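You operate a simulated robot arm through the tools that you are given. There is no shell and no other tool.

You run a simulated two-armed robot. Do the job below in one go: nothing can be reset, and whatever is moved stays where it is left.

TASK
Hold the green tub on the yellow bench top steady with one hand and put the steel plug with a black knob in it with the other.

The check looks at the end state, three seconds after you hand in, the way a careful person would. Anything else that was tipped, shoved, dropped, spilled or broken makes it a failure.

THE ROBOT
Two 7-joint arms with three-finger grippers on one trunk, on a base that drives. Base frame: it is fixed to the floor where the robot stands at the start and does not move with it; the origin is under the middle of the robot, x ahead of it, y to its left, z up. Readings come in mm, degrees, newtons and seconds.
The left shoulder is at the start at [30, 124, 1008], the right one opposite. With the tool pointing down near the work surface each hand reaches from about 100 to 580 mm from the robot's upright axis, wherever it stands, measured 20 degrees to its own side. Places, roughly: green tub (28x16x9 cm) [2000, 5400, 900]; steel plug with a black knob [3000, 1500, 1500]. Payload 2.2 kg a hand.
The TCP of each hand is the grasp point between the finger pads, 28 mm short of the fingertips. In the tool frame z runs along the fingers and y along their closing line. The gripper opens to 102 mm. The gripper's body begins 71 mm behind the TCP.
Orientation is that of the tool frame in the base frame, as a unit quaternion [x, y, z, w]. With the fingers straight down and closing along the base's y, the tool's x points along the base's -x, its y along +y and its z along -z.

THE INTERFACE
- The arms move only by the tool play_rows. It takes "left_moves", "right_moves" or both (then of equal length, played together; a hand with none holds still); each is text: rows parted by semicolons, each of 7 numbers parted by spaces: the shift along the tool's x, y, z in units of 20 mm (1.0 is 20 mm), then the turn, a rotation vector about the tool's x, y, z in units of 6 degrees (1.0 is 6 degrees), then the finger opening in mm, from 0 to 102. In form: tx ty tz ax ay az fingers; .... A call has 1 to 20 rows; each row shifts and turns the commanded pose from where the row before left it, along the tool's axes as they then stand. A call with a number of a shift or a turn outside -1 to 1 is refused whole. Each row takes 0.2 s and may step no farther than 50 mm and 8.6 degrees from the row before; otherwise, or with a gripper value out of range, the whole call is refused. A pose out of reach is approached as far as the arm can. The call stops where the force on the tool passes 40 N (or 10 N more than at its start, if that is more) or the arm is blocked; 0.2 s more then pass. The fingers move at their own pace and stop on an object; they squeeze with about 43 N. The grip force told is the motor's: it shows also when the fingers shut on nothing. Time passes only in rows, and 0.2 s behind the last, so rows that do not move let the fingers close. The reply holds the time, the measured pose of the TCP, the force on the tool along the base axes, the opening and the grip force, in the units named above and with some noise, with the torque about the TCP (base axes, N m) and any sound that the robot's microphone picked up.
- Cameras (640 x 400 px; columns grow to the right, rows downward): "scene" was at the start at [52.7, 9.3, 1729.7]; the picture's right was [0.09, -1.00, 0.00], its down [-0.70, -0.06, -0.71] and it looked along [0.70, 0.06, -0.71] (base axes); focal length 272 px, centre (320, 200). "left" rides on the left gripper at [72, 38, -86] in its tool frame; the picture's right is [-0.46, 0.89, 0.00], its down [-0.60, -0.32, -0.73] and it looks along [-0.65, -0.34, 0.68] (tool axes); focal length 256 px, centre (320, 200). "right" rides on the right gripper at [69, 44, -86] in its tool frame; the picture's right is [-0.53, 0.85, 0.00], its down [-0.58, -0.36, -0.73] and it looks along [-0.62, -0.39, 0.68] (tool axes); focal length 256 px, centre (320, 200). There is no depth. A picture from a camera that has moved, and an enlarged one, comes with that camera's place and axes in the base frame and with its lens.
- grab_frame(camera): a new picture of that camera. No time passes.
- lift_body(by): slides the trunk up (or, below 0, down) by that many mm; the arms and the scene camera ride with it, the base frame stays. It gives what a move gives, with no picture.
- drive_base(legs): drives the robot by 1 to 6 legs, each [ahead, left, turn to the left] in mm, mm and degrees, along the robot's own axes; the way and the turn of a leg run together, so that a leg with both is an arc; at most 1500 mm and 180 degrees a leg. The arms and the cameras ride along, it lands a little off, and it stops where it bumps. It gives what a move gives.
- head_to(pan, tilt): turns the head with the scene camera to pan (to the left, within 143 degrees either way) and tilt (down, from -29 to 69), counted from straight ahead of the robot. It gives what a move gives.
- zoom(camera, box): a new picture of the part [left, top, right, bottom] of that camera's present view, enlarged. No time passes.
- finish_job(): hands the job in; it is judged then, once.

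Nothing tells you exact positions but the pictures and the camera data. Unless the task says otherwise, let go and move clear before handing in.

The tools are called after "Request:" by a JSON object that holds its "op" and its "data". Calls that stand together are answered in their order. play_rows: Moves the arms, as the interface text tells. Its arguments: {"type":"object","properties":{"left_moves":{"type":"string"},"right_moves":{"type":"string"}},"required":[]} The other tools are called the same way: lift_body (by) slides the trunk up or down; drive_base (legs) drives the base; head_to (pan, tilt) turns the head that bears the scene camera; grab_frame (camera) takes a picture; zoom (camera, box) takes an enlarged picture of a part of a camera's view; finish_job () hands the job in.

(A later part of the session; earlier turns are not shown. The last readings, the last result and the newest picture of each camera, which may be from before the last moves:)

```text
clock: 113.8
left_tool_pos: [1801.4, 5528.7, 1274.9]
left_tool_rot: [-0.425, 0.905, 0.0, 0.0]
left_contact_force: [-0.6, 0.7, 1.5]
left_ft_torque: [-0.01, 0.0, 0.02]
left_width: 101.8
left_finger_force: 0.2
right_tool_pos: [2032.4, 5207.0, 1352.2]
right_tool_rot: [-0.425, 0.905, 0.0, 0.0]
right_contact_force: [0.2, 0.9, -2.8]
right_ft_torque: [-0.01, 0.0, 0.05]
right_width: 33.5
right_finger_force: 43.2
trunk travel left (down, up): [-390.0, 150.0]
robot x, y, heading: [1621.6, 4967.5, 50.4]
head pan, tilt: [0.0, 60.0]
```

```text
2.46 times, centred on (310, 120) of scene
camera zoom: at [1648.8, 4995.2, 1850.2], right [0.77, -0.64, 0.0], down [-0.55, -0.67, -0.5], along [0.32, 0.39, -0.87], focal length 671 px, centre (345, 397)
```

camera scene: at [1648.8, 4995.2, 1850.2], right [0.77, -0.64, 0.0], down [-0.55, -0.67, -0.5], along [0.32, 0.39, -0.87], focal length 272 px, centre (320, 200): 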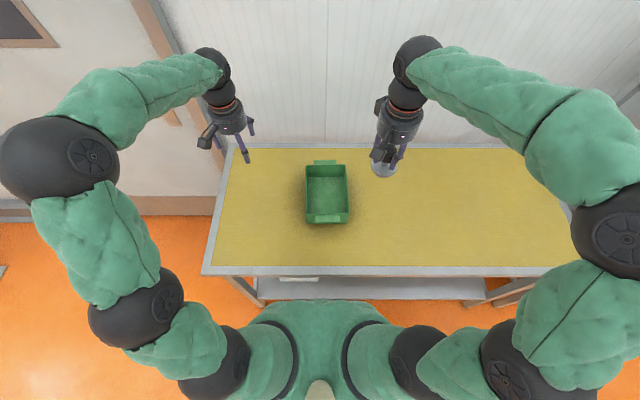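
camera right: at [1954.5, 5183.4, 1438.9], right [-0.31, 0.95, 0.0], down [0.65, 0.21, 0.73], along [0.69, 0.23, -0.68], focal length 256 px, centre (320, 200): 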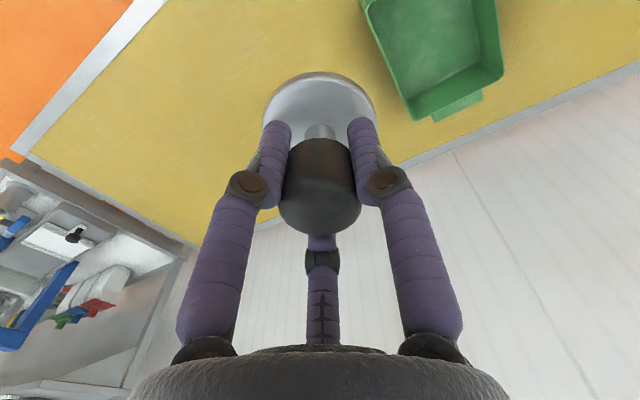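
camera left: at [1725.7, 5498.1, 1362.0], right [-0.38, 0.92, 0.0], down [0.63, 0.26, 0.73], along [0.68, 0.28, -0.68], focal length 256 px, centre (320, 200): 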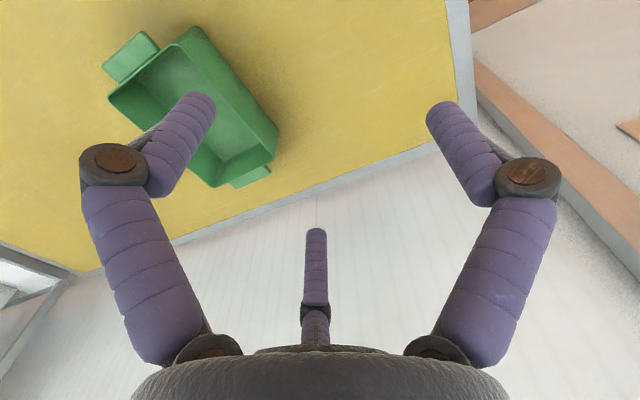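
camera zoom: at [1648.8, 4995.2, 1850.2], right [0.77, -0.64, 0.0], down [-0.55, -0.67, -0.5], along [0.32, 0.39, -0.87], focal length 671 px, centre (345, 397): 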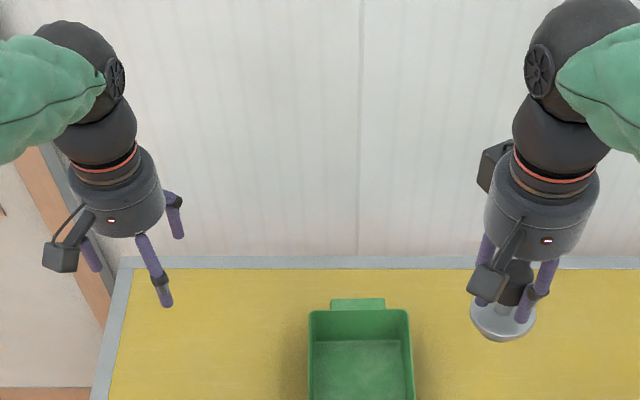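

Tub in my frame: near wall 504 mm ahead, left wall at y≈+51, right wall −109, rim z≈948. I'll bring the left hand over the left long wall (562 ahead, +51) with the fingers at 66 mm, and lower part of the way.

Request:
{"op": "play_rows", "data": {"left_moves": "-0.085 -0.957 0 0 0 0 66; -0.085 -0.957 0 0 0 0 66; -0.085 -0.957 0 0 0 0 66; -0.085 -0.957 0 0 0 0 66; -0.085 -0.957 0 0 0 0 66; -0.085 -0.957 0 0 0 0 66; -0.085 -0.957 0 0 0 0 66; -0.085 -0.957 0 0 0 0 66; -0.085 -0.957 0 0 0 0 66; 0 0 0.9 0 0 0 66; 0 0 0.9 0 0 0 66; 0 0 0.9 0 0 0 66; 0 0 0.9 0 0 0 66; 0 0 0.9 0 0 0 66; 0 0 0.9 0 0 0 66; 0 0 0.9 0 0 0 66; 0 0 0.9 0 0 0 66; 0 0 0.9 0 0 0 66; 0 0 0.9 0 0 0 66; 0 0 0 0 0 0 66"}}

Request:
{"op": "grab_frame", "data": {"camera": "scene"}}

Request:
{"op": "grab_frame", "data": {"camera": "left"}}

```text
clock: 118.0
left_tool_pos: [1941.8, 5430.7, 1097.2]
left_tool_rot: [-0.425, 0.905, 0.001, 0.0]
left_contact_force: [-0.9, 0.3, 1.0]
left_ft_torque: [-0.02, 0.0, 0.01]
left_width: 66.0
left_finger_force: 0.1
right_tool_pos: [2033.2, 5208.0, 1351.8]
right_tool_rot: [-0.425, 0.905, 0.0, 0.0]
right_contact_force: [0.7, 0.2, -2.4]
right_ft_torque: [0.01, 0.01, -0.04]
right_width: 33.5
right_finger_force: 43.0
trunk travel left (down, up): [-390.0, 150.0]
robot x, y, heading: [1623.5, 4967.5, 49.9]
head pan, tilt: [0.0, 60.0]
```

```text
taken
camera scene: at [1648.9, 4995.3, 1850.2], right [0.77, -0.64, 0.0], down [-0.55, -0.67, -0.5], along [0.32, 0.38, -0.87], focal length 272 px, centre (320, 200)
```

scene: 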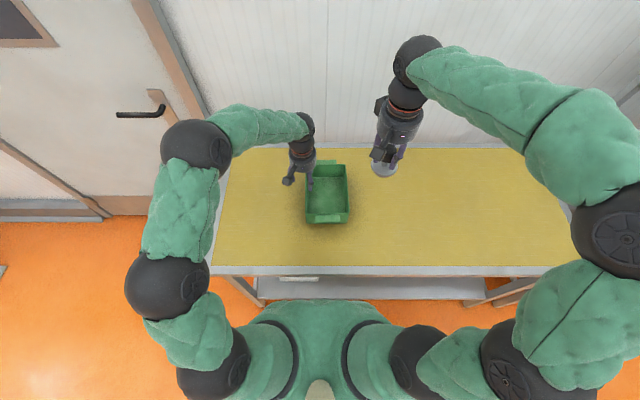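

```text
taken
camera left: at [1867.4, 5399.9, 1183.4], right [-0.38, 0.92, 0.0], down [0.63, 0.26, 0.73], along [0.68, 0.28, -0.68], focal length 256 px, centre (320, 200)
```

left: 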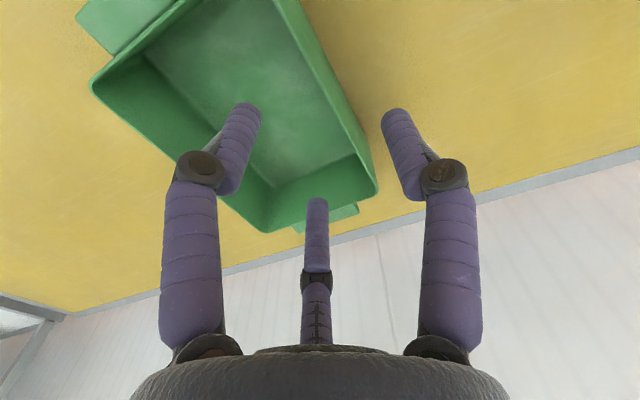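

The left hand is above the left wall. I'll zoom in to verify the alignment before descending.

Request:
{"op": "zoom", "data": {"camera": "scene", "box": [270, 110, 366, 230]}}

Request:
{"op": "zoom", "data": {"camera": "left", "box": [180, 0, 480, 220]}}

```text
3.33 times, centred on (318, 170) of scene
camera zoom: at [1648.9, 4995.3, 1850.2], right [0.77, -0.64, 0.0], down [-0.55, -0.67, -0.5], along [0.32, 0.38, -0.87], focal length 908 px, centre (327, 300)
```

zoom: 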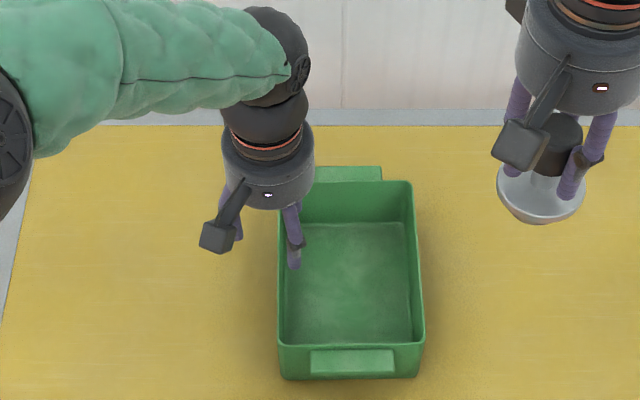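

```text
1.82 times, centred on (330, 110) of left
camera zoom: at [1867.4, 5399.9, 1183.4], right [-0.38, 0.92, 0.0], down [0.63, 0.26, 0.73], along [0.68, 0.28, -0.68], focal length 465 px, centre (302, 364)
```

zoom: 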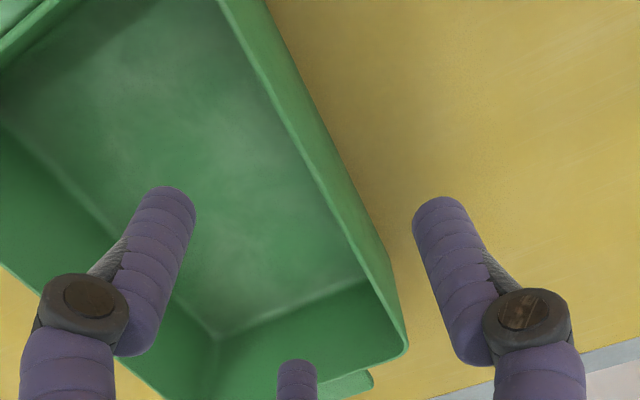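

Alignment looks right within several mm. I'll go down to just above the rim, where fingertips and rim can be compared directly.

Request:
{"op": "play_rows", "data": {"left_moves": "0 0 0.8 0 0 0 66; 0 0 0.8 0 0 0 66; 0 0 0.8 0 0 0 66; 0 0 0.8 0 0 0 66; 0 0 0.8 0 0 0 66; 0 0 0.8 0 0 0 66; 0 0 0.7 0 0 0 66; 0 0 0 0 0 0 66"}}

Request:
{"op": "grab_frame", "data": {"camera": "left"}}

Request:
{"op": "zoom", "data": {"camera": "scene", "box": [270, 120, 366, 240]}}

```text
clock: 119.8
left_tool_pos: [1943.4, 5431.6, 984.1]
left_tool_rot: [-0.425, 0.905, 0.0, 0.001]
left_contact_force: [-0.1, -0.3, 0.3]
left_ft_torque: [0.01, -0.04, -0.01]
left_width: 65.7
left_finger_force: 0.1
right_tool_pos: [2033.1, 5208.0, 1352.6]
right_tool_rot: [-0.425, 0.905, 0.0, 0.0]
right_contact_force: [0.0, -0.7, -2.6]
right_ft_torque: [0.02, 0.02, 0.01]
right_width: 33.4
right_finger_force: 43.0
trunk travel left (down, up): [-390.0, 150.0]
robot x, y, heading: [1622.4, 4968.2, 50.3]
head pan, tilt: [0.0, 60.0]
```

```text
taken
camera left: at [1868.5, 5400.3, 1071.6], right [-0.38, 0.92, 0.0], down [0.63, 0.26, 0.73], along [0.68, 0.28, -0.68], focal length 256 px, centre (320, 200)
```

left: 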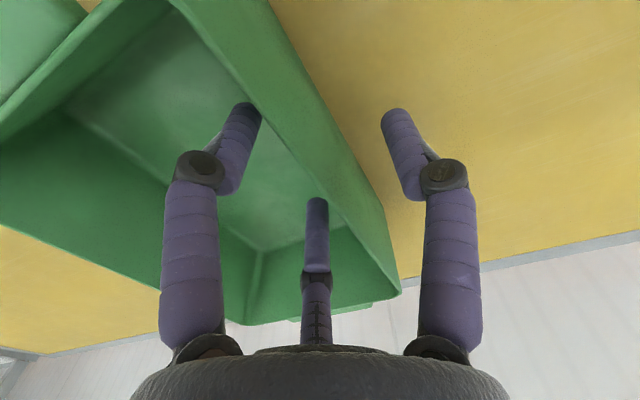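

```text
3.33 times, centred on (318, 180) of scene
camera zoom: at [1648.9, 4995.2, 1850.2], right [0.77, -0.64, 0.0], down [-0.55, -0.67, -0.5], along [0.32, 0.38, -0.87], focal length 908 px, centre (327, 267)
```

zoom: 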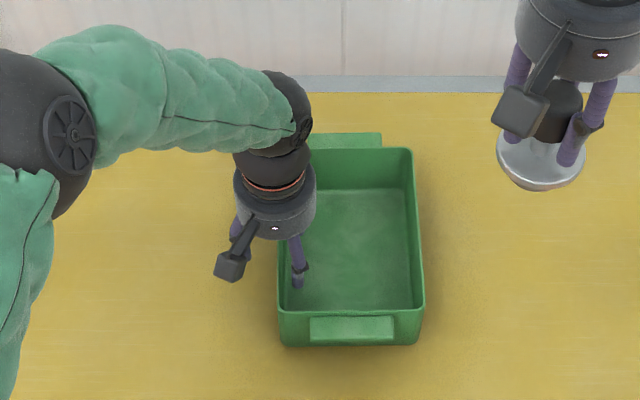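

I'll zoom in on the rim between the fingertips for the exact offset.

Request:
{"op": "zoom", "data": {"camera": "left", "box": [200, 20, 440, 220]}}

Request:
{"op": "zoom", "data": {"camera": "scene", "box": [290, 170, 350, 220]}}

```text
2.00 times, centred on (320, 120) of left
camera zoom: at [1868.5, 5400.3, 1071.6], right [-0.38, 0.92, 0.0], down [0.63, 0.26, 0.73], along [0.68, 0.28, -0.68], focal length 512 px, centre (320, 360)
```

zoom: 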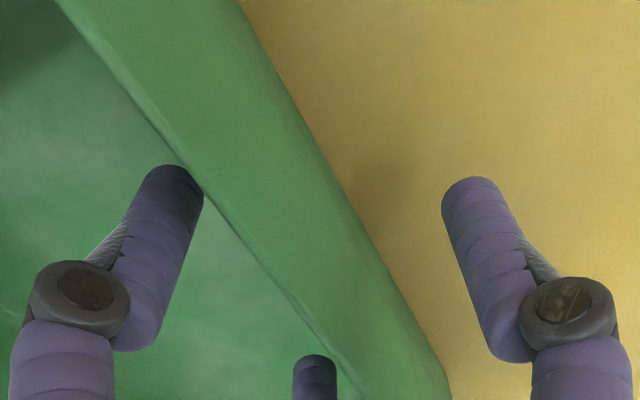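

```text
8.00 times, centred on (320, 195) of scene
camera zoom: at [1648.9, 4995.2, 1850.2], right [0.77, -0.64, 0.0], down [-0.55, -0.67, -0.5], along [0.32, 0.38, -0.87], focal length 2180 px, centre (320, 240)
```

zoom: 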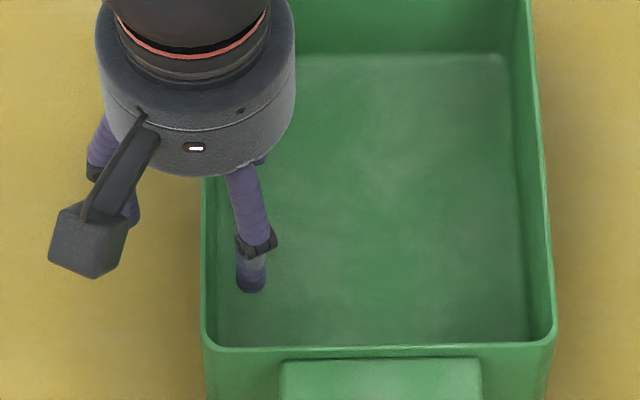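

Comparing views, the bench top must be nearer z≈890 and the rim ≈979, so the fingertips already straddle the left wall by about 23 mm, well centred. I'll lower 8 mm more and close gently on the wall.

Request:
{"op": "play_rows", "data": {"left_moves": "0 -0.08 0.2 0 0 0 66; 0 0 0.2 0 0 0 66; 0 0 0 0 0 0 50; 0 0 0 0 0 0 35; 0 0 0 0 0 0 25; 0 0 0 0 0 0 18; 0 0 0 0 0 0 18"}}

Request:
{"op": "grab_frame", "data": {"camera": "left"}}

Request:
{"op": "zoom", "data": {"camera": "scene", "box": [280, 145, 376, 235]}}

```text
clock: 121.4
left_tool_pos: [1945.4, 5429.8, 977.5]
left_tool_rot: [-0.425, 0.905, 0.0, 0.001]
left_contact_force: [0.1, -0.4, 0.0]
left_ft_torque: [-0.02, 0.02, 0.0]
left_width: 17.8
left_finger_force: 0.1
right_tool_pos: [2033.0, 5208.0, 1351.6]
right_tool_rot: [-0.425, 0.905, 0.0, 0.0]
right_contact_force: [-0.5, 0.5, -2.4]
right_ft_torque: [0.01, 0.0, -0.02]
right_width: 33.4
right_finger_force: 42.7
trunk travel left (down, up): [-390.0, 150.0]
robot x, y, heading: [1623.5, 4965.5, 50.5]
head pan, tilt: [0.0, 60.0]
```

```text
taken
camera left: at [1869.3, 5399.3, 1064.1], right [-0.38, 0.92, 0.0], down [0.63, 0.26, 0.73], along [0.68, 0.28, -0.68], focal length 256 px, centre (320, 200)
```

left: 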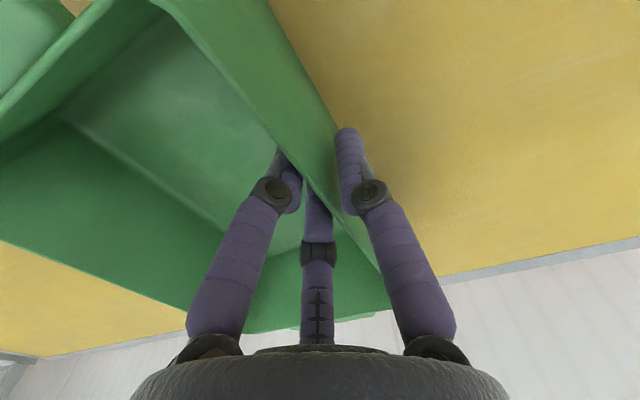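

```text
4.44 times, centred on (328, 190) of scene
camera zoom: at [1649.1, 4995.5, 1850.1], right [0.77, -0.64, 0.0], down [-0.55, -0.67, -0.5], along [0.32, 0.38, -0.87], focal length 1211 px, centre (284, 244)
```

zoom: 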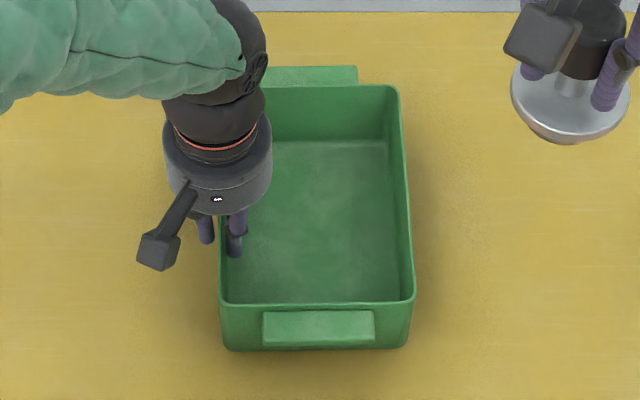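

The wall runs between the fingers and the tub has not moved. I'll close the last bit in small steps.

Request:
{"op": "play_rows", "data": {"left_moves": "0 0 0 0 0 0 14; 0 0 0 0 0 0 11; 0 0 0 0 0 0 9; 0 0 0 0 0 0 7; 0 0 0 0 0 0 5; 0 0 0 0 0 0 3; 0 0 0 0 0 0 0; 0 0 0 0 0 0 0"}}

Request:
{"op": "zoom", "data": {"camera": "scene", "box": [280, 145, 376, 235]}}

Request:
{"op": "grab_frame", "data": {"camera": "left"}}

```text
clock: 123.2
left_tool_pos: [1943.8, 5429.3, 977.1]
left_tool_rot: [-0.425, 0.905, 0.0, 0.0]
left_contact_force: [1.2, 0.8, -0.4]
left_ft_torque: [0.04, 0.04, 0.06]
left_width: 7.6
left_finger_force: 35.2
right_tool_pos: [2032.9, 5208.5, 1351.9]
right_tool_rot: [-0.425, 0.905, 0.001, -0.001]
right_contact_force: [-0.3, 0.2, -2.0]
right_ft_torque: [0.01, -0.02, -0.02]
right_width: 33.5
right_finger_force: 42.9
trunk travel left (down, up): [-390.0, 150.0]
robot x, y, heading: [1626.4, 4964.5, 50.3]
head pan, tilt: [0.0, 60.0]
```

```text
4.44 times, centred on (328, 190) of scene
camera zoom: at [1649.2, 4995.6, 1850.1], right [0.77, -0.64, 0.0], down [-0.55, -0.67, -0.5], along [0.32, 0.38, -0.87], focal length 1211 px, centre (284, 244)
```

zoom: 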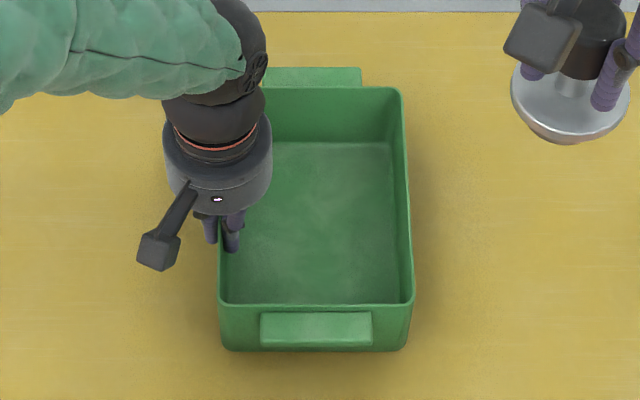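

```text
taken
camera left: at [1869.3, 5399.3, 1064.0], right [-0.38, 0.92, 0.0], down [0.63, 0.26, 0.73], along [0.67, 0.28, -0.68], focal length 256 px, centre (320, 200)
```

left: 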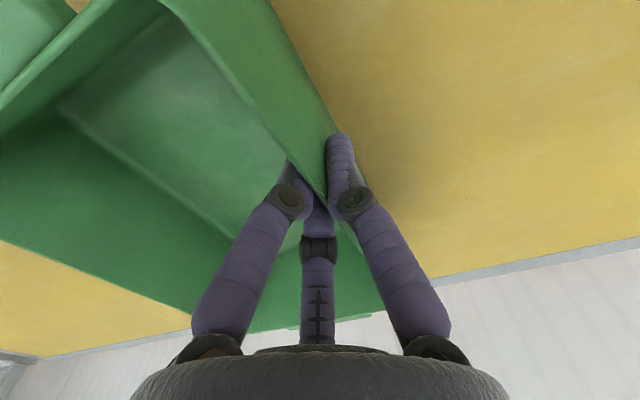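

The tub is held firmly (about 7 mm wall, 35 N) and has barely moved. Next I'll turn the right hand about its axis so its camera points away from the left hand.

Request:
{"op": "play_rows", "data": {"right_moves": "0 0 0 0 0 -0.5 0; 0 0 0 0 0 -1 0; 0 0 0 0 0 -1 0; 0 0 0 0 0 -1 0; 0 0 0 0 0 -1 0; 0 0 0 0 0 -1 0; 0 0 0 0 0 -1 0; 0 0 0 0 0 -1 0; 0 0 0 0 0 -1 0; 0 0 0 0 0 -1 0; 0 0 0 0 0 -1 0; 0 0 0 0 0 -1 0; 0 0 0 0 0 -0.5 0; 0 0 0 0 0 0 0"}}

Request:
{"op": "grab_frame", "data": {"camera": "right"}}

Request:
{"op": "grab_frame", "data": {"camera": "scene"}}

```text
clock: 126.2
left_tool_pos: [1944.3, 5430.0, 977.5]
left_tool_rot: [-0.425, 0.905, 0.001, 0.0]
left_contact_force: [0.3, 0.0, 0.4]
left_ft_torque: [0.04, 0.08, 0.0]
left_width: 7.4
left_finger_force: 35.5
right_tool_pos: [2032.6, 5209.1, 1351.7]
right_tool_rot: [0.876, -0.483, 0.0, 0.001]
right_contact_force: [0.2, 0.0, -1.9]
right_ft_torque: [0.04, -0.01, 0.0]
right_width: 33.6
right_finger_force: 42.5
trunk travel left (down, up): [-390.0, 150.0]
robot x, y, heading: [1622.2, 4968.0, 50.3]
head pan, tilt: [0.0, 60.0]
```

```text
taken
camera right: at [2032.5, 5127.8, 1438.4], right [-1.0, 0.0, 0.0], down [0.0, 0.68, 0.73], along [0.0, 0.73, -0.68], focal length 256 px, centre (320, 200)
```

right: 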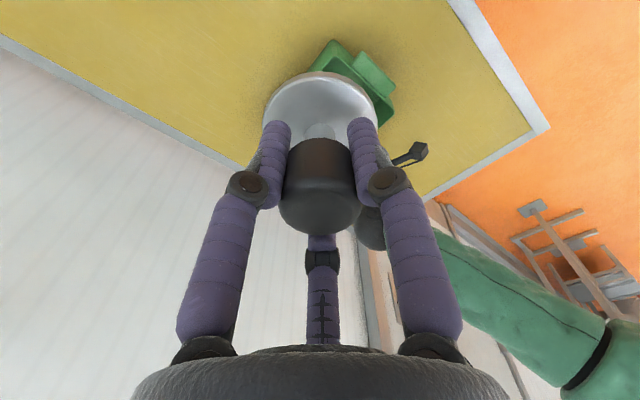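

```text
taken
camera scene: at [1649.2, 4995.7, 1850.1], right [0.77, -0.64, 0.0], down [-0.55, -0.67, -0.5], along [0.32, 0.38, -0.87], focal length 272 px, centre (320, 200)
```

scene: 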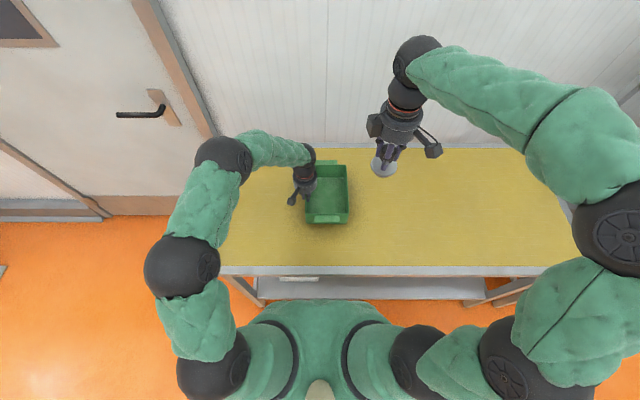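

The right hand turned as intended, and the plug is unchanged in the grip. I'll move it over the tub's interior at this height.

Request:
{"op": "play_rows", "data": {"right_moves": "-0.33 -0.29 0 0 0 0 0; -0.62 -0.54 0 0 0 0 0; -0.65 -0.57 0 0 0 0 0; -0.65 -0.57 0 0 0 0 0; -0.65 -0.57 0 0 0 0 0; -0.65 -0.57 0 0 0 0 0; -0.65 -0.57 0 0 0 0 0; -0.65 -0.57 0 0 0 0 0; -0.65 -0.57 0 0 0 0 0; -0.65 -0.57 0 0 0 0 0; -0.65 -0.57 0 0 0 0 0; -0.65 -0.57 0 0 0 0 0; -0.5 -0.45 0 0 0 0 0; 0 0 0 0 0 0 0"}}

Request:
{"op": "grab_frame", "data": {"camera": "scene"}}

Request:
{"op": "zoom", "data": {"camera": "scene", "box": [260, 40, 420, 240]}}

Request:
{"op": "grab_frame", "data": {"camera": "right"}}

```text
clock: 129.2
left_tool_pos: [1944.3, 5430.3, 976.8]
left_tool_rot: [-0.425, 0.905, 0.0, 0.0]
left_contact_force: [0.8, -0.2, -0.6]
left_ft_torque: [0.05, 0.06, -0.02]
left_width: 7.1
left_finger_force: 35.3
right_tool_pos: [2063.8, 5418.5, 1353.8]
right_tool_rot: [0.876, -0.482, 0.0, 0.0]
right_contact_force: [0.6, 0.7, -2.7]
right_ft_torque: [0.0, 0.0, -0.02]
right_width: 33.5
right_finger_force: 43.1
trunk travel left (down, up): [-390.0, 150.0]
robot x, y, heading: [1624.4, 4966.7, 50.5]
head pan, tilt: [0.0, 60.0]
```

```text
taken
camera scene: at [1649.2, 4995.4, 1850.1], right [0.77, -0.64, 0.0], down [-0.55, -0.67, -0.5], along [0.32, 0.38, -0.87], focal length 272 px, centre (320, 200)
```

scene: 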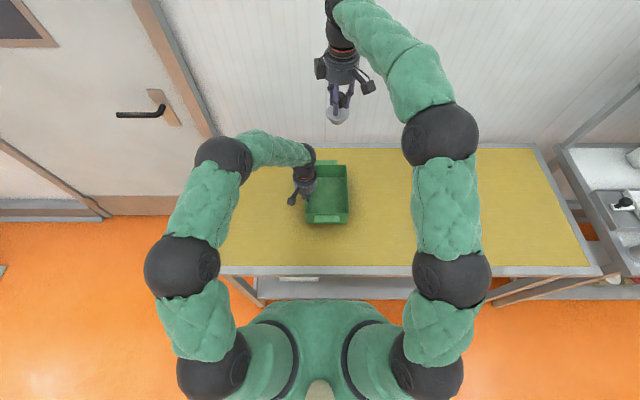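

```text
2.00 times, centred on (340, 140) of scene
camera zoom: at [1649.2, 4995.4, 1850.1], right [0.77, -0.64, 0.0], down [-0.55, -0.67, -0.5], along [0.32, 0.38, -0.87], focal length 545 px, centre (280, 320)
```

zoom: 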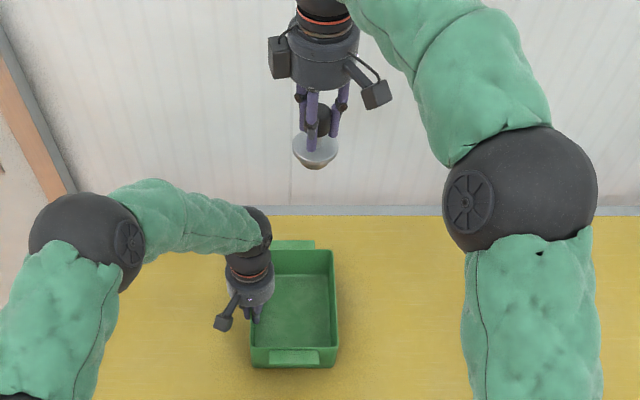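

```text
taken
camera right: at [2064.8, 5336.7, 1439.0], right [-1.0, 0.0, 0.0], down [0.0, 0.68, 0.73], along [0.0, 0.73, -0.68], focal length 256 px, centre (320, 200)
```

right: 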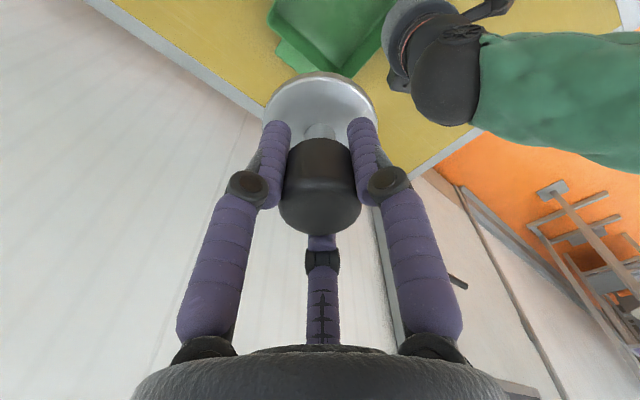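

The plug is over the tub, but a second box on the right gripper points toward the left hand. I'll look closely at it before descending.

Request:
{"op": "zoom", "data": {"camera": "scene", "box": [300, 30, 396, 130]}}

Request:
{"op": "grab_frame", "data": {"camera": "left"}}

```text
4.00 times, centred on (348, 80) of scene
camera zoom: at [1649.2, 4995.4, 1850.1], right [0.77, -0.64, 0.0], down [-0.55, -0.67, -0.5], along [0.32, 0.38, -0.87], focal length 1090 px, centre (208, 680)
```

zoom: 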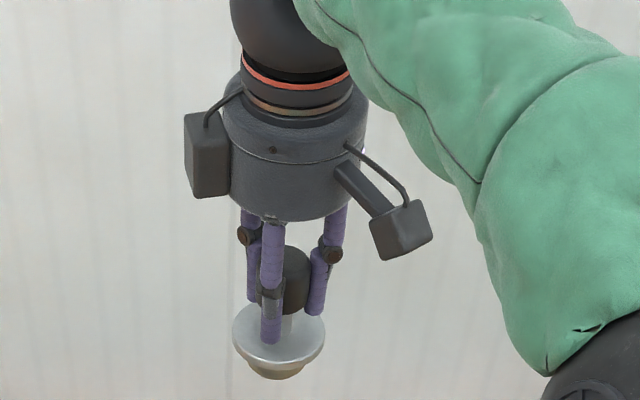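

```text
taken
camera left: at [1869.3, 5399.2, 1064.1], right [-0.38, 0.92, 0.0], down [0.63, 0.26, 0.73], along [0.67, 0.28, -0.68], focal length 256 px, centre (320, 200)
```

left: 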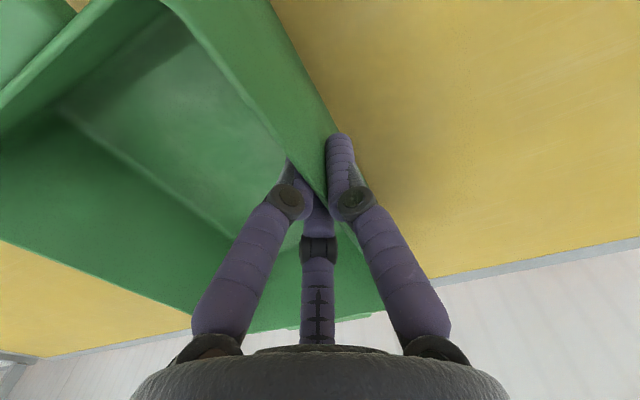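

The second box now points straight at the left hand. I'll turn the right hand back by 48° so both its box and camera clear the left gripper.

Request:
{"op": "play_rows", "data": {"right_moves": "0 0 0 0 0 0.5 0; 0 0 0 0 0 1 0; 0 0 0 0 0 1 0; 0 0 0 0 0 1 0; 0 0 0 0 0 1 0; 0 0 0 0 0 1 0; 0 0 0 0 0 1 0; 0 0 0 0 0 1 0; 0 0 0 0 0 0.5 0; 0 0 0 0 0 0 0"}}

Request:
{"op": "zoom", "data": {"camera": "scene", "box": [260, 20, 420, 230]}}

Request:
{"op": "grab_frame", "data": {"camera": "right"}}

```text
clock: 131.4
left_tool_pos: [1944.9, 5430.1, 976.5]
left_tool_rot: [-0.425, 0.905, 0.0, 0.0]
left_contact_force: [-0.2, -0.1, 0.3]
left_ft_torque: [0.03, 0.08, -0.03]
left_width: 7.6
left_finger_force: 35.4
right_tool_pos: [2065.6, 5416.8, 1352.6]
right_tool_rot: [-0.603, 0.798, 0.0, 0.0]
right_contact_force: [0.3, 0.7, -3.1]
right_ft_torque: [-0.01, 0.0, -0.02]
right_width: 33.6
right_finger_force: 42.8
trunk travel left (down, up): [-390.0, 150.0]
robot x, y, heading: [1619.5, 4967.6, 50.4]
head pan, tilt: [0.0, 60.0]
```

```text
1.90 times, centred on (340, 125) of scene
camera zoom: at [1649.2, 4995.8, 1850.1], right [0.77, -0.64, 0.0], down [-0.55, -0.67, -0.5], along [0.32, 0.38, -0.87], focal length 519 px, centre (282, 343)
```

zoom: 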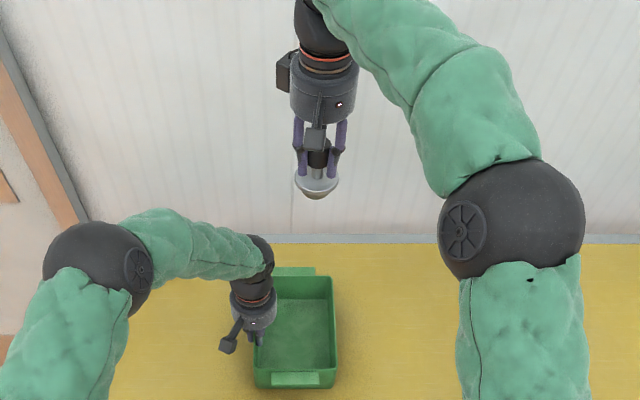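

```text
taken
camera right: at [2005.0, 5363.0, 1439.4], right [-0.67, 0.74, 0.0], down [0.51, 0.46, 0.73], along [0.54, 0.49, -0.68], focal length 256 px, centre (320, 200)
```

right: 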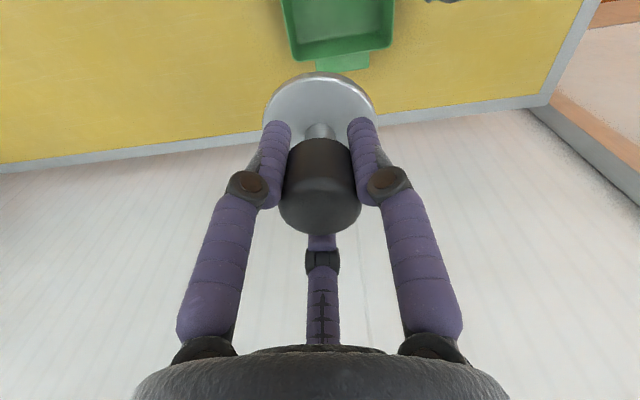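

Now the camera faces me and the box points away from the left hand. I'll descend to about z 1085, with the plug still above the rim, and check.

Request:
{"op": "play_rows", "data": {"right_moves": "-0.2 -0.09 0.3 0 0 0 0; -0.21 -0.09 0.6 0 0 0 0; 0 0 0.8 0 0 0 0; 0 0 0.9 0 0 0 0; 0 0 0.9 0 0 0 0; 0 0 0.9 0 0 0 0; 0 0 0.9 0 0 0 0; 0 0 0.9 0 0 0 0; 0 0 0.9 0 0 0 0; 0 0 0.9 0 0 0 0; 0 0 0.9 0 0 0 0; 0 0 0.9 0 0 0 0; 0 0 0.9 0 0 0 0; 0 0 0.9 0 0 0 0; 0 0 0.9 0 0 0 0; 0 0 0.6 0 0 0 0; 0 0 0.2 0 0 0 0; 0 0 0 0 0 0 0"}}

Request:
{"op": "zoom", "data": {"camera": "scene", "box": [260, 80, 420, 240]}}

Request:
{"op": "grab_frame", "data": {"camera": "right"}}

Request:
{"op": "grab_frame", "data": {"camera": "left"}}

```text
clock: 135.2
left_tool_pos: [1944.1, 5430.9, 975.8]
left_tool_rot: [-0.425, 0.905, 0.001, -0.001]
left_contact_force: [-0.5, -0.6, 0.6]
left_ft_torque: [0.04, 0.08, -0.01]
left_width: 7.3
left_finger_force: 35.5
right_tool_pos: [2071.2, 5424.1, 1083.9]
right_tool_rot: [-0.604, 0.797, 0.0, 0.001]
right_contact_force: [0.7, -0.4, -1.9]
right_ft_torque: [0.01, 0.0, 0.0]
right_width: 33.4
right_finger_force: 42.6
trunk travel left (down, up): [-390.0, 150.0]
robot x, y, heading: [1626.3, 4963.9, 50.5]
head pan, tilt: [0.0, 60.0]
```

```text
2.50 times, centred on (340, 160) of scene
camera zoom: at [1649.3, 4995.8, 1850.1], right [0.77, -0.64, 0.0], down [-0.55, -0.67, -0.5], along [0.32, 0.38, -0.87], focal length 681 px, centre (270, 300)
```

zoom: 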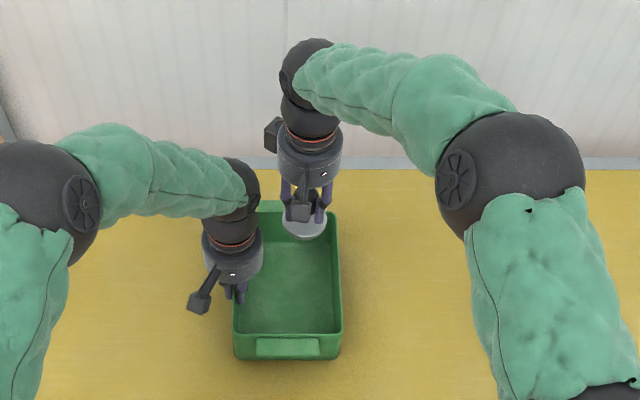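

```text
taken
camera right: at [2010.4, 5370.2, 1172.2], right [-0.67, 0.74, 0.0], down [0.51, 0.46, 0.73], along [0.54, 0.49, -0.68], focal length 256 px, centre (320, 200)
```

right: 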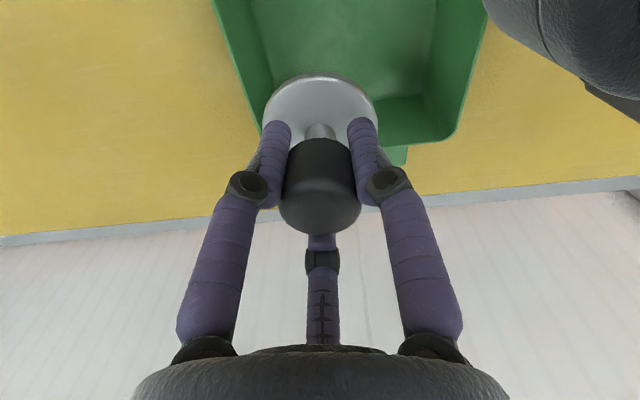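

```text
taken
camera left: at [1869.4, 5399.4, 1064.0], right [-0.38, 0.92, 0.0], down [0.63, 0.26, 0.73], along [0.67, 0.28, -0.68], focal length 256 px, centre (320, 200)
```

left: 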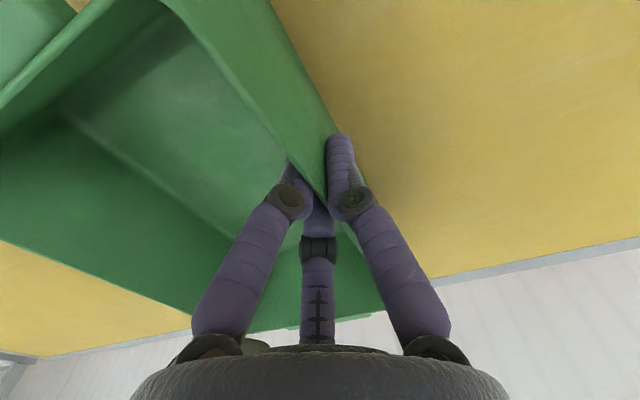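

The plug is centred over the tub floor with clearance on all sides. I'll lower it inside to about 30 mm above the floor, watching the force.

Request:
{"op": "play_rows", "data": {"right_moves": "0 0 0.3 0 0 0 0; 0 0 0.5 0 0 0 0; 0 0 0.5 0 0 0 0; 0 0 0.5 0 0 0 0; 0 0 0.5 0 0 0 0; 0 0 0.5 0 0 0 0; 0 0 0.5 0 0 0 0; 0 0 0.5 0 0 0 0; 0 0 0.3 0 0 0 0; 0 0 0 0 0 0 0"}}

Request:
{"op": "zoom", "data": {"camera": "scene", "box": [270, 110, 390, 230]}}

Request:
{"op": "grab_frame", "data": {"camera": "right"}}

```text
clock: 137.4
left_tool_pos: [1944.7, 5429.6, 978.3]
left_tool_rot: [-0.425, 0.905, -0.001, 0.0]
left_contact_force: [0.8, 0.6, 1.3]
left_ft_torque: [-0.01, 0.04, 0.02]
left_width: 7.3
left_finger_force: 35.4
right_tool_pos: [2071.1, 5424.4, 1003.1]
right_tool_rot: [-0.604, 0.797, 0.0, 0.0]
right_contact_force: [0.6, 0.0, -1.8]
right_ft_torque: [-0.03, -0.01, -0.02]
right_width: 33.5
right_finger_force: 42.9
trunk travel left (down, up): [-390.0, 150.0]
robot x, y, heading: [1623.7, 4965.7, 50.3]
head pan, tilt: [0.0, 60.0]
```

```text
3.33 times, centred on (330, 170) of scene
camera zoom: at [1649.2, 4995.8, 1850.1], right [0.77, -0.64, 0.0], down [-0.55, -0.67, -0.5], along [0.32, 0.38, -0.87], focal length 908 px, centre (287, 300)
```

zoom: 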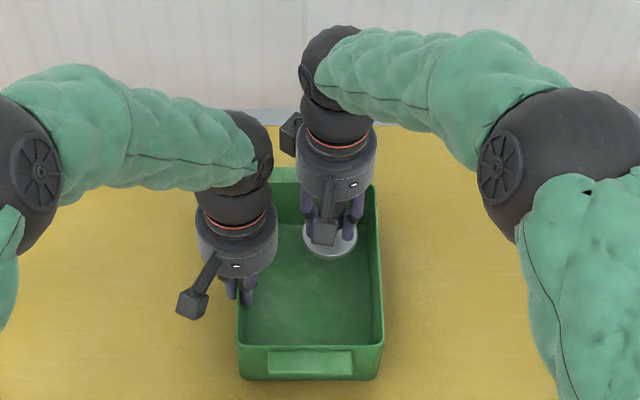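

```text
taken
camera right: at [2010.6, 5370.0, 1090.8], right [-0.67, 0.74, 0.0], down [0.51, 0.46, 0.73], along [0.54, 0.49, -0.68], focal length 256 px, centre (320, 200)
```

right: 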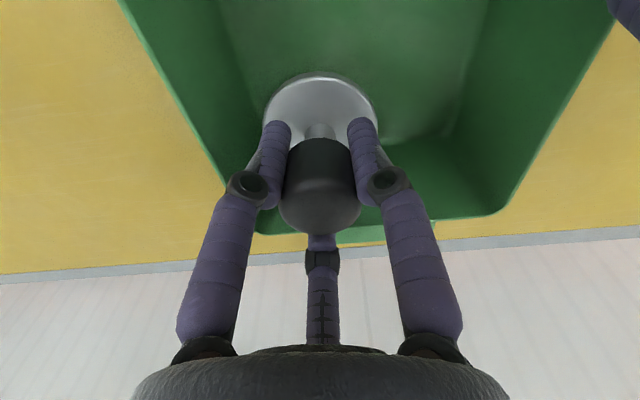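

Plug is inside the rim and clear. I'll go on down in small steps until it touches the floor of the tub.

Request:
{"op": "play_rows", "data": {"right_moves": "0 0 0.3 0 0 0 0; 0 0 0.3 0 0 0 0; 0 0 0.3 0 0 0 0; 0 0 0.2 0 0 0 0; 0 0 0 0 0 0 0"}}

Request:
{"op": "play_rows", "data": {"right_moves": "0 0 0.15 0 0 0 0; 0 0 0.15 0 0 0 0; 0 0 0 0 0 0 0"}}

Request:
{"op": "play_rows", "data": {"right_moves": "0 0 0.15 0 0 0 0; 0 0 0 0 0 0 0"}}

```text
clock: 138.6
left_tool_pos: [1943.8, 5430.5, 976.6]
left_tool_rot: [-0.425, 0.905, 0.001, 0.0]
left_contact_force: [0.5, 0.1, -0.5]
left_ft_torque: [0.01, 0.05, -0.02]
left_width: 7.1
left_finger_force: 35.7
right_tool_pos: [2070.9, 5423.5, 981.7]
right_tool_rot: [-0.604, 0.797, 0.0, 0.0]
right_contact_force: [-0.1, -0.1, -2.9]
right_ft_torque: [0.01, 0.0, 0.03]
right_width: 33.5
right_finger_force: 42.7
trunk travel left (down, up): [-390.0, 150.0]
robot x, y, heading: [1621.2, 4966.7, 50.3]
head pan, tilt: [0.0, 60.0]
```

```text
clock: 139.4
left_tool_pos: [1944.8, 5429.8, 977.5]
left_tool_rot: [-0.425, 0.905, 0.0, -0.001]
left_contact_force: [-0.6, -0.8, 0.3]
left_ft_torque: [0.0, 0.06, 0.01]
left_width: 7.3
left_finger_force: 35.2
right_tool_pos: [2071.2, 5424.9, 976.1]
right_tool_rot: [-0.603, 0.798, 0.0, 0.0]
right_contact_force: [0.1, 0.5, -2.1]
right_ft_torque: [-0.01, 0.03, -0.02]
right_width: 33.6
right_finger_force: 43.2
trunk travel left (down, up): [-390.0, 150.0]
robot x, y, heading: [1624.3, 4966.4, 50.4]
head pan, tilt: [0.0, 60.0]
```

```text
clock: 140.0
left_tool_pos: [1945.3, 5430.0, 978.3]
left_tool_rot: [-0.425, 0.905, 0.0, 0.0]
left_contact_force: [0.7, 0.9, -0.9]
left_ft_torque: [-0.05, 0.15, 0.02]
left_width: 7.4
left_finger_force: 35.7
right_tool_pos: [2070.9, 5424.6, 973.5]
right_tool_rot: [-0.603, 0.797, 0.0, 0.0]
right_contact_force: [-0.6, -0.9, 3.5]
right_ft_torque: [-0.11, 0.15, -0.03]
right_width: 33.4
right_finger_force: 43.0
trunk travel left (down, up): [-390.0, 150.0]
robot x, y, heading: [1625.5, 4966.6, 50.5]
head pan, tilt: [0.0, 60.0]
```

The plug touched the tub floor (force turned to +3.5 N). I'll open the right fingers gradually, only as far as needed.

Request:
{"op": "play_rows", "data": {"right_moves": "0 0 0 0 0 0 34; 0 0 0 0 0 0 38; 0 0 0 0 0 0 44; 0 0 0 0 0 0 50; 0 0 0 0 0 0 56; 0 0 0 0 0 0 56"}}

Request:
{"op": "grab_frame", "data": {"camera": "right"}}

Request:
{"op": "zoom", "data": {"camera": "scene", "box": [270, 110, 390, 230]}}

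```text
clock: 141.4
left_tool_pos: [1943.2, 5429.8, 977.9]
left_tool_rot: [-0.425, 0.905, 0.0, 0.0]
left_contact_force: [-0.7, 0.0, -0.7]
left_ft_torque: [0.04, 0.06, 0.01]
left_width: 7.3
left_finger_force: 35.7
right_tool_pos: [2071.0, 5425.1, 972.4]
right_tool_rot: [-0.604, 0.797, 0.0, 0.0]
right_contact_force: [0.0, -0.3, 0.0]
right_ft_torque: [0.02, 0.01, 0.04]
right_width: 56.1
right_finger_force: 0.2
trunk travel left (down, up): [-390.0, 150.0]
robot x, y, heading: [1626.6, 4965.5, 50.0]
head pan, tilt: [0.0, 60.0]
```

```text
taken
camera right: at [2009.8, 5370.6, 1059.9], right [-0.67, 0.74, 0.0], down [0.51, 0.46, 0.73], along [0.54, 0.49, -0.68], focal length 256 px, centre (320, 200)
```

right: 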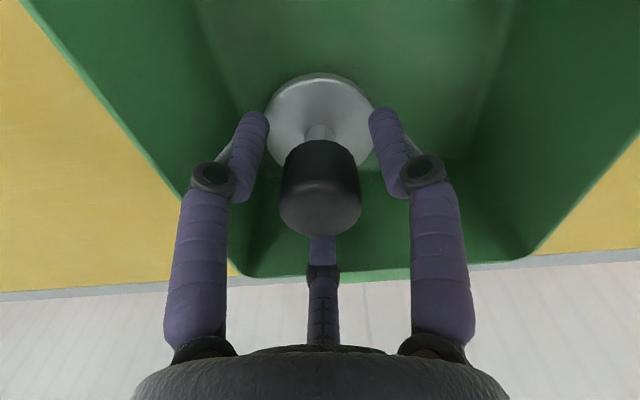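

```text
3.33 times, centred on (330, 170) of scene
camera zoom: at [1649.1, 4995.7, 1850.1], right [0.77, -0.64, 0.0], down [-0.55, -0.67, -0.5], along [0.32, 0.38, -0.87], focal length 908 px, centre (287, 300)
```

zoom: 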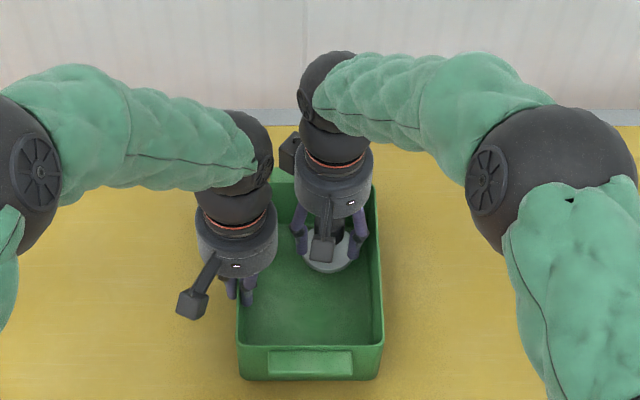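

The plug stands free and upright on the tub floor. I'll lift the right hand straight up, slowly at first.

Request:
{"op": "play_rows", "data": {"right_moves": "0 0 -0.2 0 0 0 56; 0 0 -0.3 0 0 0 56; 0 0 -0.4 0 0 0 56; 0 0 -0.5 0 0 0 56; 0 0 -0.5 0 0 0 56; 0 0 -0.6 0 0 0 56; 0 0 -0.8 0 0 0 56; 0 0 -0.9 0 0 0 56; 0 0 -0.9 0 0 0 56; 0 0 -0.9 0 0 0 56; 0 0 -0.9 0 0 0 56; 0 0 -0.9 0 0 0 56; 0 0 -0.9 0 0 0 56; 0 0 -0.9 0 0 0 56; 0 0 -0.9 0 0 0 56; 0 0 -0.9 0 0 0 56; 0 0 -0.9 0 0 0 56; 0 0 -0.9 0 0 0 56; 0 0 -0.9 0 0 0 56; 0 0 0 0 0 0 56"}}

Request:
{"op": "grab_frame", "data": {"camera": "scene"}}

Request:
{"op": "zoom", "data": {"camera": "scene", "box": [270, 130, 390, 240]}}

```text
clock: 145.6
left_tool_pos: [1944.4, 5429.5, 976.8]
left_tool_rot: [-0.426, 0.905, 0.0, 0.0]
left_contact_force: [-0.5, 0.3, -0.7]
left_ft_torque: [0.1, 0.03, 0.0]
left_width: 7.2
left_finger_force: 35.3
right_tool_pos: [2071.5, 5425.4, 1256.2]
right_tool_rot: [-0.604, 0.797, 0.0, 0.0]
right_contact_force: [-0.5, 0.3, 0.1]
right_ft_torque: [0.03, 0.0, 0.02]
right_width: 56.0
right_finger_force: 0.0
trunk travel left (down, up): [-390.0, 150.0]
robot x, y, heading: [1621.7, 4964.2, 50.4]
head pan, tilt: [0.0, 60.0]
```

```text
taken
camera scene: at [1648.9, 4995.7, 1850.1], right [0.77, -0.64, 0.0], down [-0.55, -0.67, -0.5], along [0.32, 0.38, -0.87], focal length 272 px, centre (320, 200)
```

scene: 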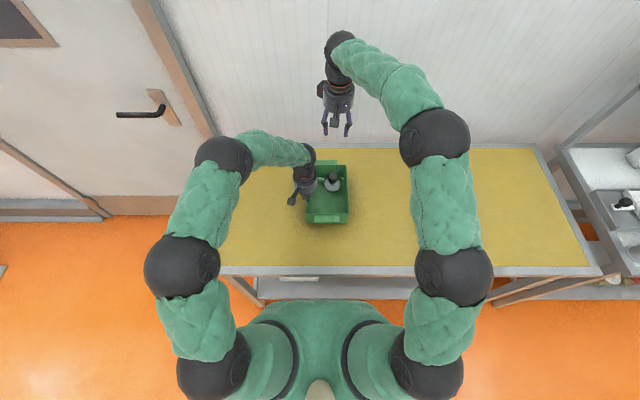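

```text
3.64 times, centred on (330, 185) of scene
camera zoom: at [1648.9, 4995.7, 1850.1], right [0.77, -0.64, 0.0], down [-0.55, -0.67, -0.5], along [0.32, 0.38, -0.87], focal length 991 px, centre (284, 254)
```

zoom: 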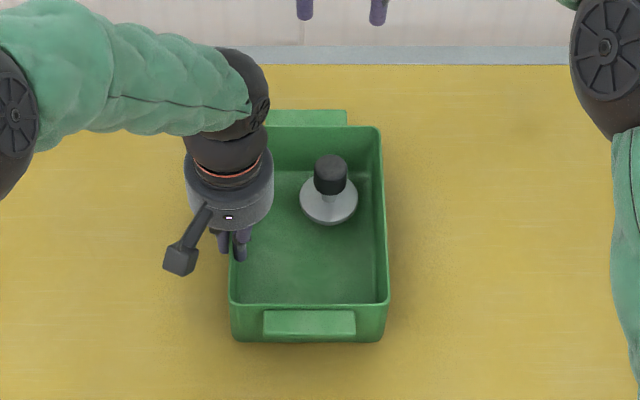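

The plug stands upright in the tub. Now I'll open the left hand gently and raise it straight up off the wall.

Request:
{"op": "play_rows", "data": {"left_moves": "0 0 0 0 0 0 9; 0 0 0 0 0 0 13; 0 0 0 0 0 0 20; 0 0 0 0 0 0 30; 0 0 0 0 0 0 42; 0 0 0 0 0 0 54; 0 0 0 0 0 0 62; 0 0 0 0 0 0 62"}}

Request:
{"op": "zoom", "data": {"camera": "scene", "box": [270, 130, 390, 240]}}

Request:
{"op": "grab_frame", "data": {"camera": "left"}}

```text
clock: 147.4
left_tool_pos: [1944.6, 5429.5, 976.9]
left_tool_rot: [-0.425, 0.905, 0.0, 0.0]
left_contact_force: [0.3, -0.3, -0.4]
left_ft_torque: [0.02, -0.01, -0.01]
left_width: 61.9
left_finger_force: 0.0
right_tool_pos: [2070.8, 5426.1, 1255.8]
right_tool_rot: [-0.604, 0.797, 0.0, 0.0]
right_contact_force: [0.2, 0.4, -0.2]
right_ft_torque: [-0.01, -0.01, 0.0]
right_width: 56.4
right_finger_force: 0.1
trunk travel left (down, up): [-390.0, 150.0]
robot x, y, heading: [1625.3, 4963.0, 50.4]
head pan, tilt: [0.0, 60.0]
```

```text
3.64 times, centred on (330, 185) of scene
camera zoom: at [1649.0, 4995.5, 1850.1], right [0.77, -0.64, 0.0], down [-0.55, -0.67, -0.5], along [0.32, 0.38, -0.87], focal length 991 px, centre (284, 254)
```

zoom: 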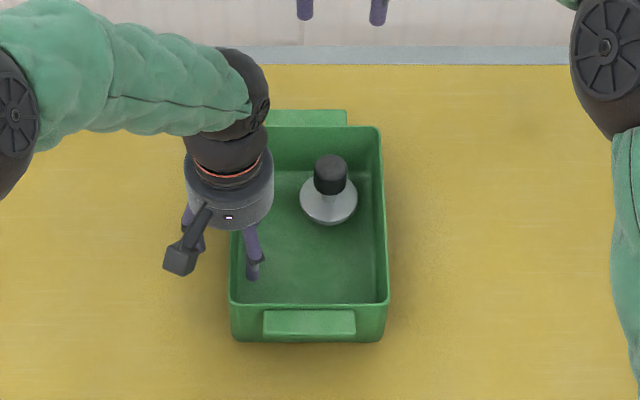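

```text
taken
camera left: at [1869.2, 5399.3, 1064.1], right [-0.38, 0.92, 0.0], down [0.63, 0.26, 0.73], along [0.68, 0.28, -0.68], focal length 256 px, centre (320, 200)
```

left: 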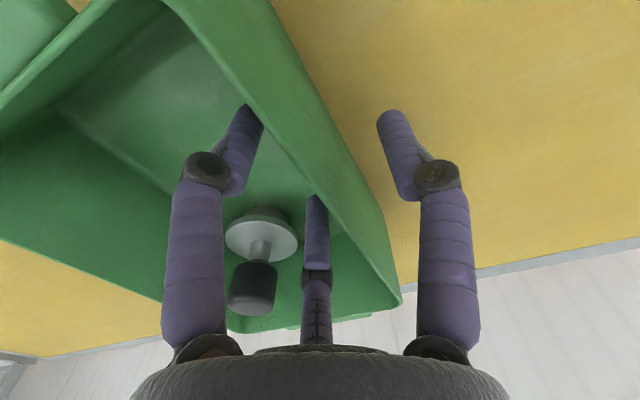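

The left fingers are free of the wall and nothing moved. I'll raise the left hand straight up.

Request:
{"op": "play_rows", "data": {"left_moves": "0 0 -0.2 0 0 0 62; 0 0 -0.3 0 0 0 62; 0 0 -0.4 0 0 0 62; 0 0 -0.5 0 0 0 62; 0 0 -0.6 0 0 0 62; 0 0 -0.8 0 0 0 62; 0 0 -0.9 0 0 0 62; 0 0 -0.9 0 0 0 62; 0 0 -0.9 0 0 0 62; 0 0 -0.9 0 0 0 62; 0 0 -0.9 0 0 0 62; 0 0 -0.9 0 0 0 62; 0 0 -0.9 0 0 0 62; 0 0 -0.9 0 0 0 62; 0 0 -0.9 0 0 0 62; 0 0 0 0 0 0 62"}}

Request:
{"op": "grab_frame", "data": {"camera": "scene"}}

Request:
{"op": "zoom", "data": {"camera": "scene", "box": [270, 130, 390, 240]}}

```text
clock: 150.8
left_tool_pos: [1942.4, 5428.9, 1196.6]
left_tool_rot: [-0.425, 0.905, 0.0, 0.0]
left_contact_force: [-0.4, -0.6, -0.3]
left_ft_torque: [0.01, 0.01, 0.01]
left_width: 62.2
left_finger_force: 0.0
right_tool_pos: [2071.4, 5425.2, 1255.6]
right_tool_rot: [-0.604, 0.797, -0.001, 0.0]
right_contact_force: [-0.2, 0.2, 0.0]
right_ft_torque: [-0.02, 0.0, -0.01]
right_width: 55.9
right_finger_force: 0.1
trunk travel left (down, up): [-390.0, 150.0]
robot x, y, heading: [1623.3, 4966.1, 50.3]
head pan, tilt: [0.0, 60.0]
```

```text
taken
camera scene: at [1649.1, 4995.7, 1850.1], right [0.77, -0.64, 0.0], down [-0.55, -0.67, -0.5], along [0.32, 0.38, -0.87], focal length 272 px, centre (320, 200)
```

scene: 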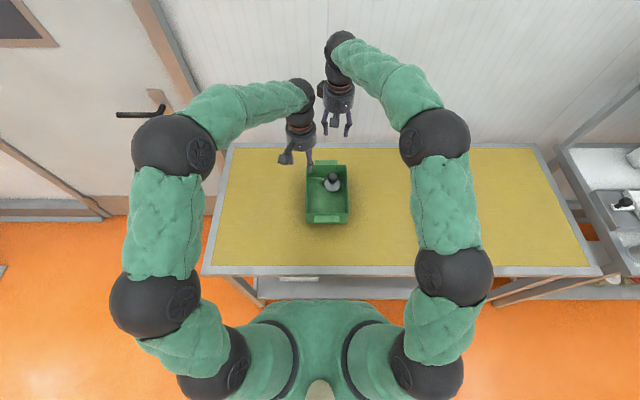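

```text
3.64 times, centred on (330, 185) of scene
camera zoom: at [1649.1, 4995.7, 1850.1], right [0.77, -0.64, 0.0], down [-0.55, -0.67, -0.5], along [0.32, 0.38, -0.87], focal length 991 px, centre (284, 254)
```

zoom: 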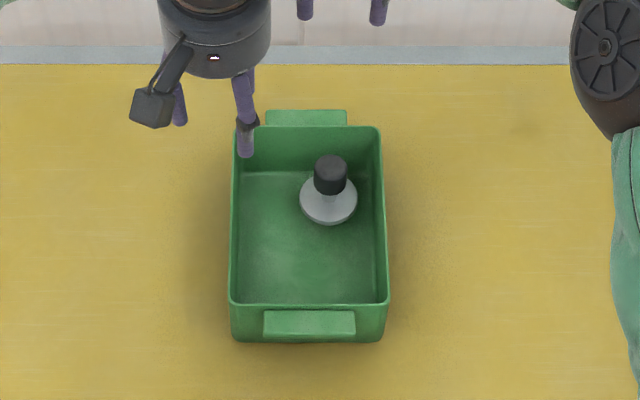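

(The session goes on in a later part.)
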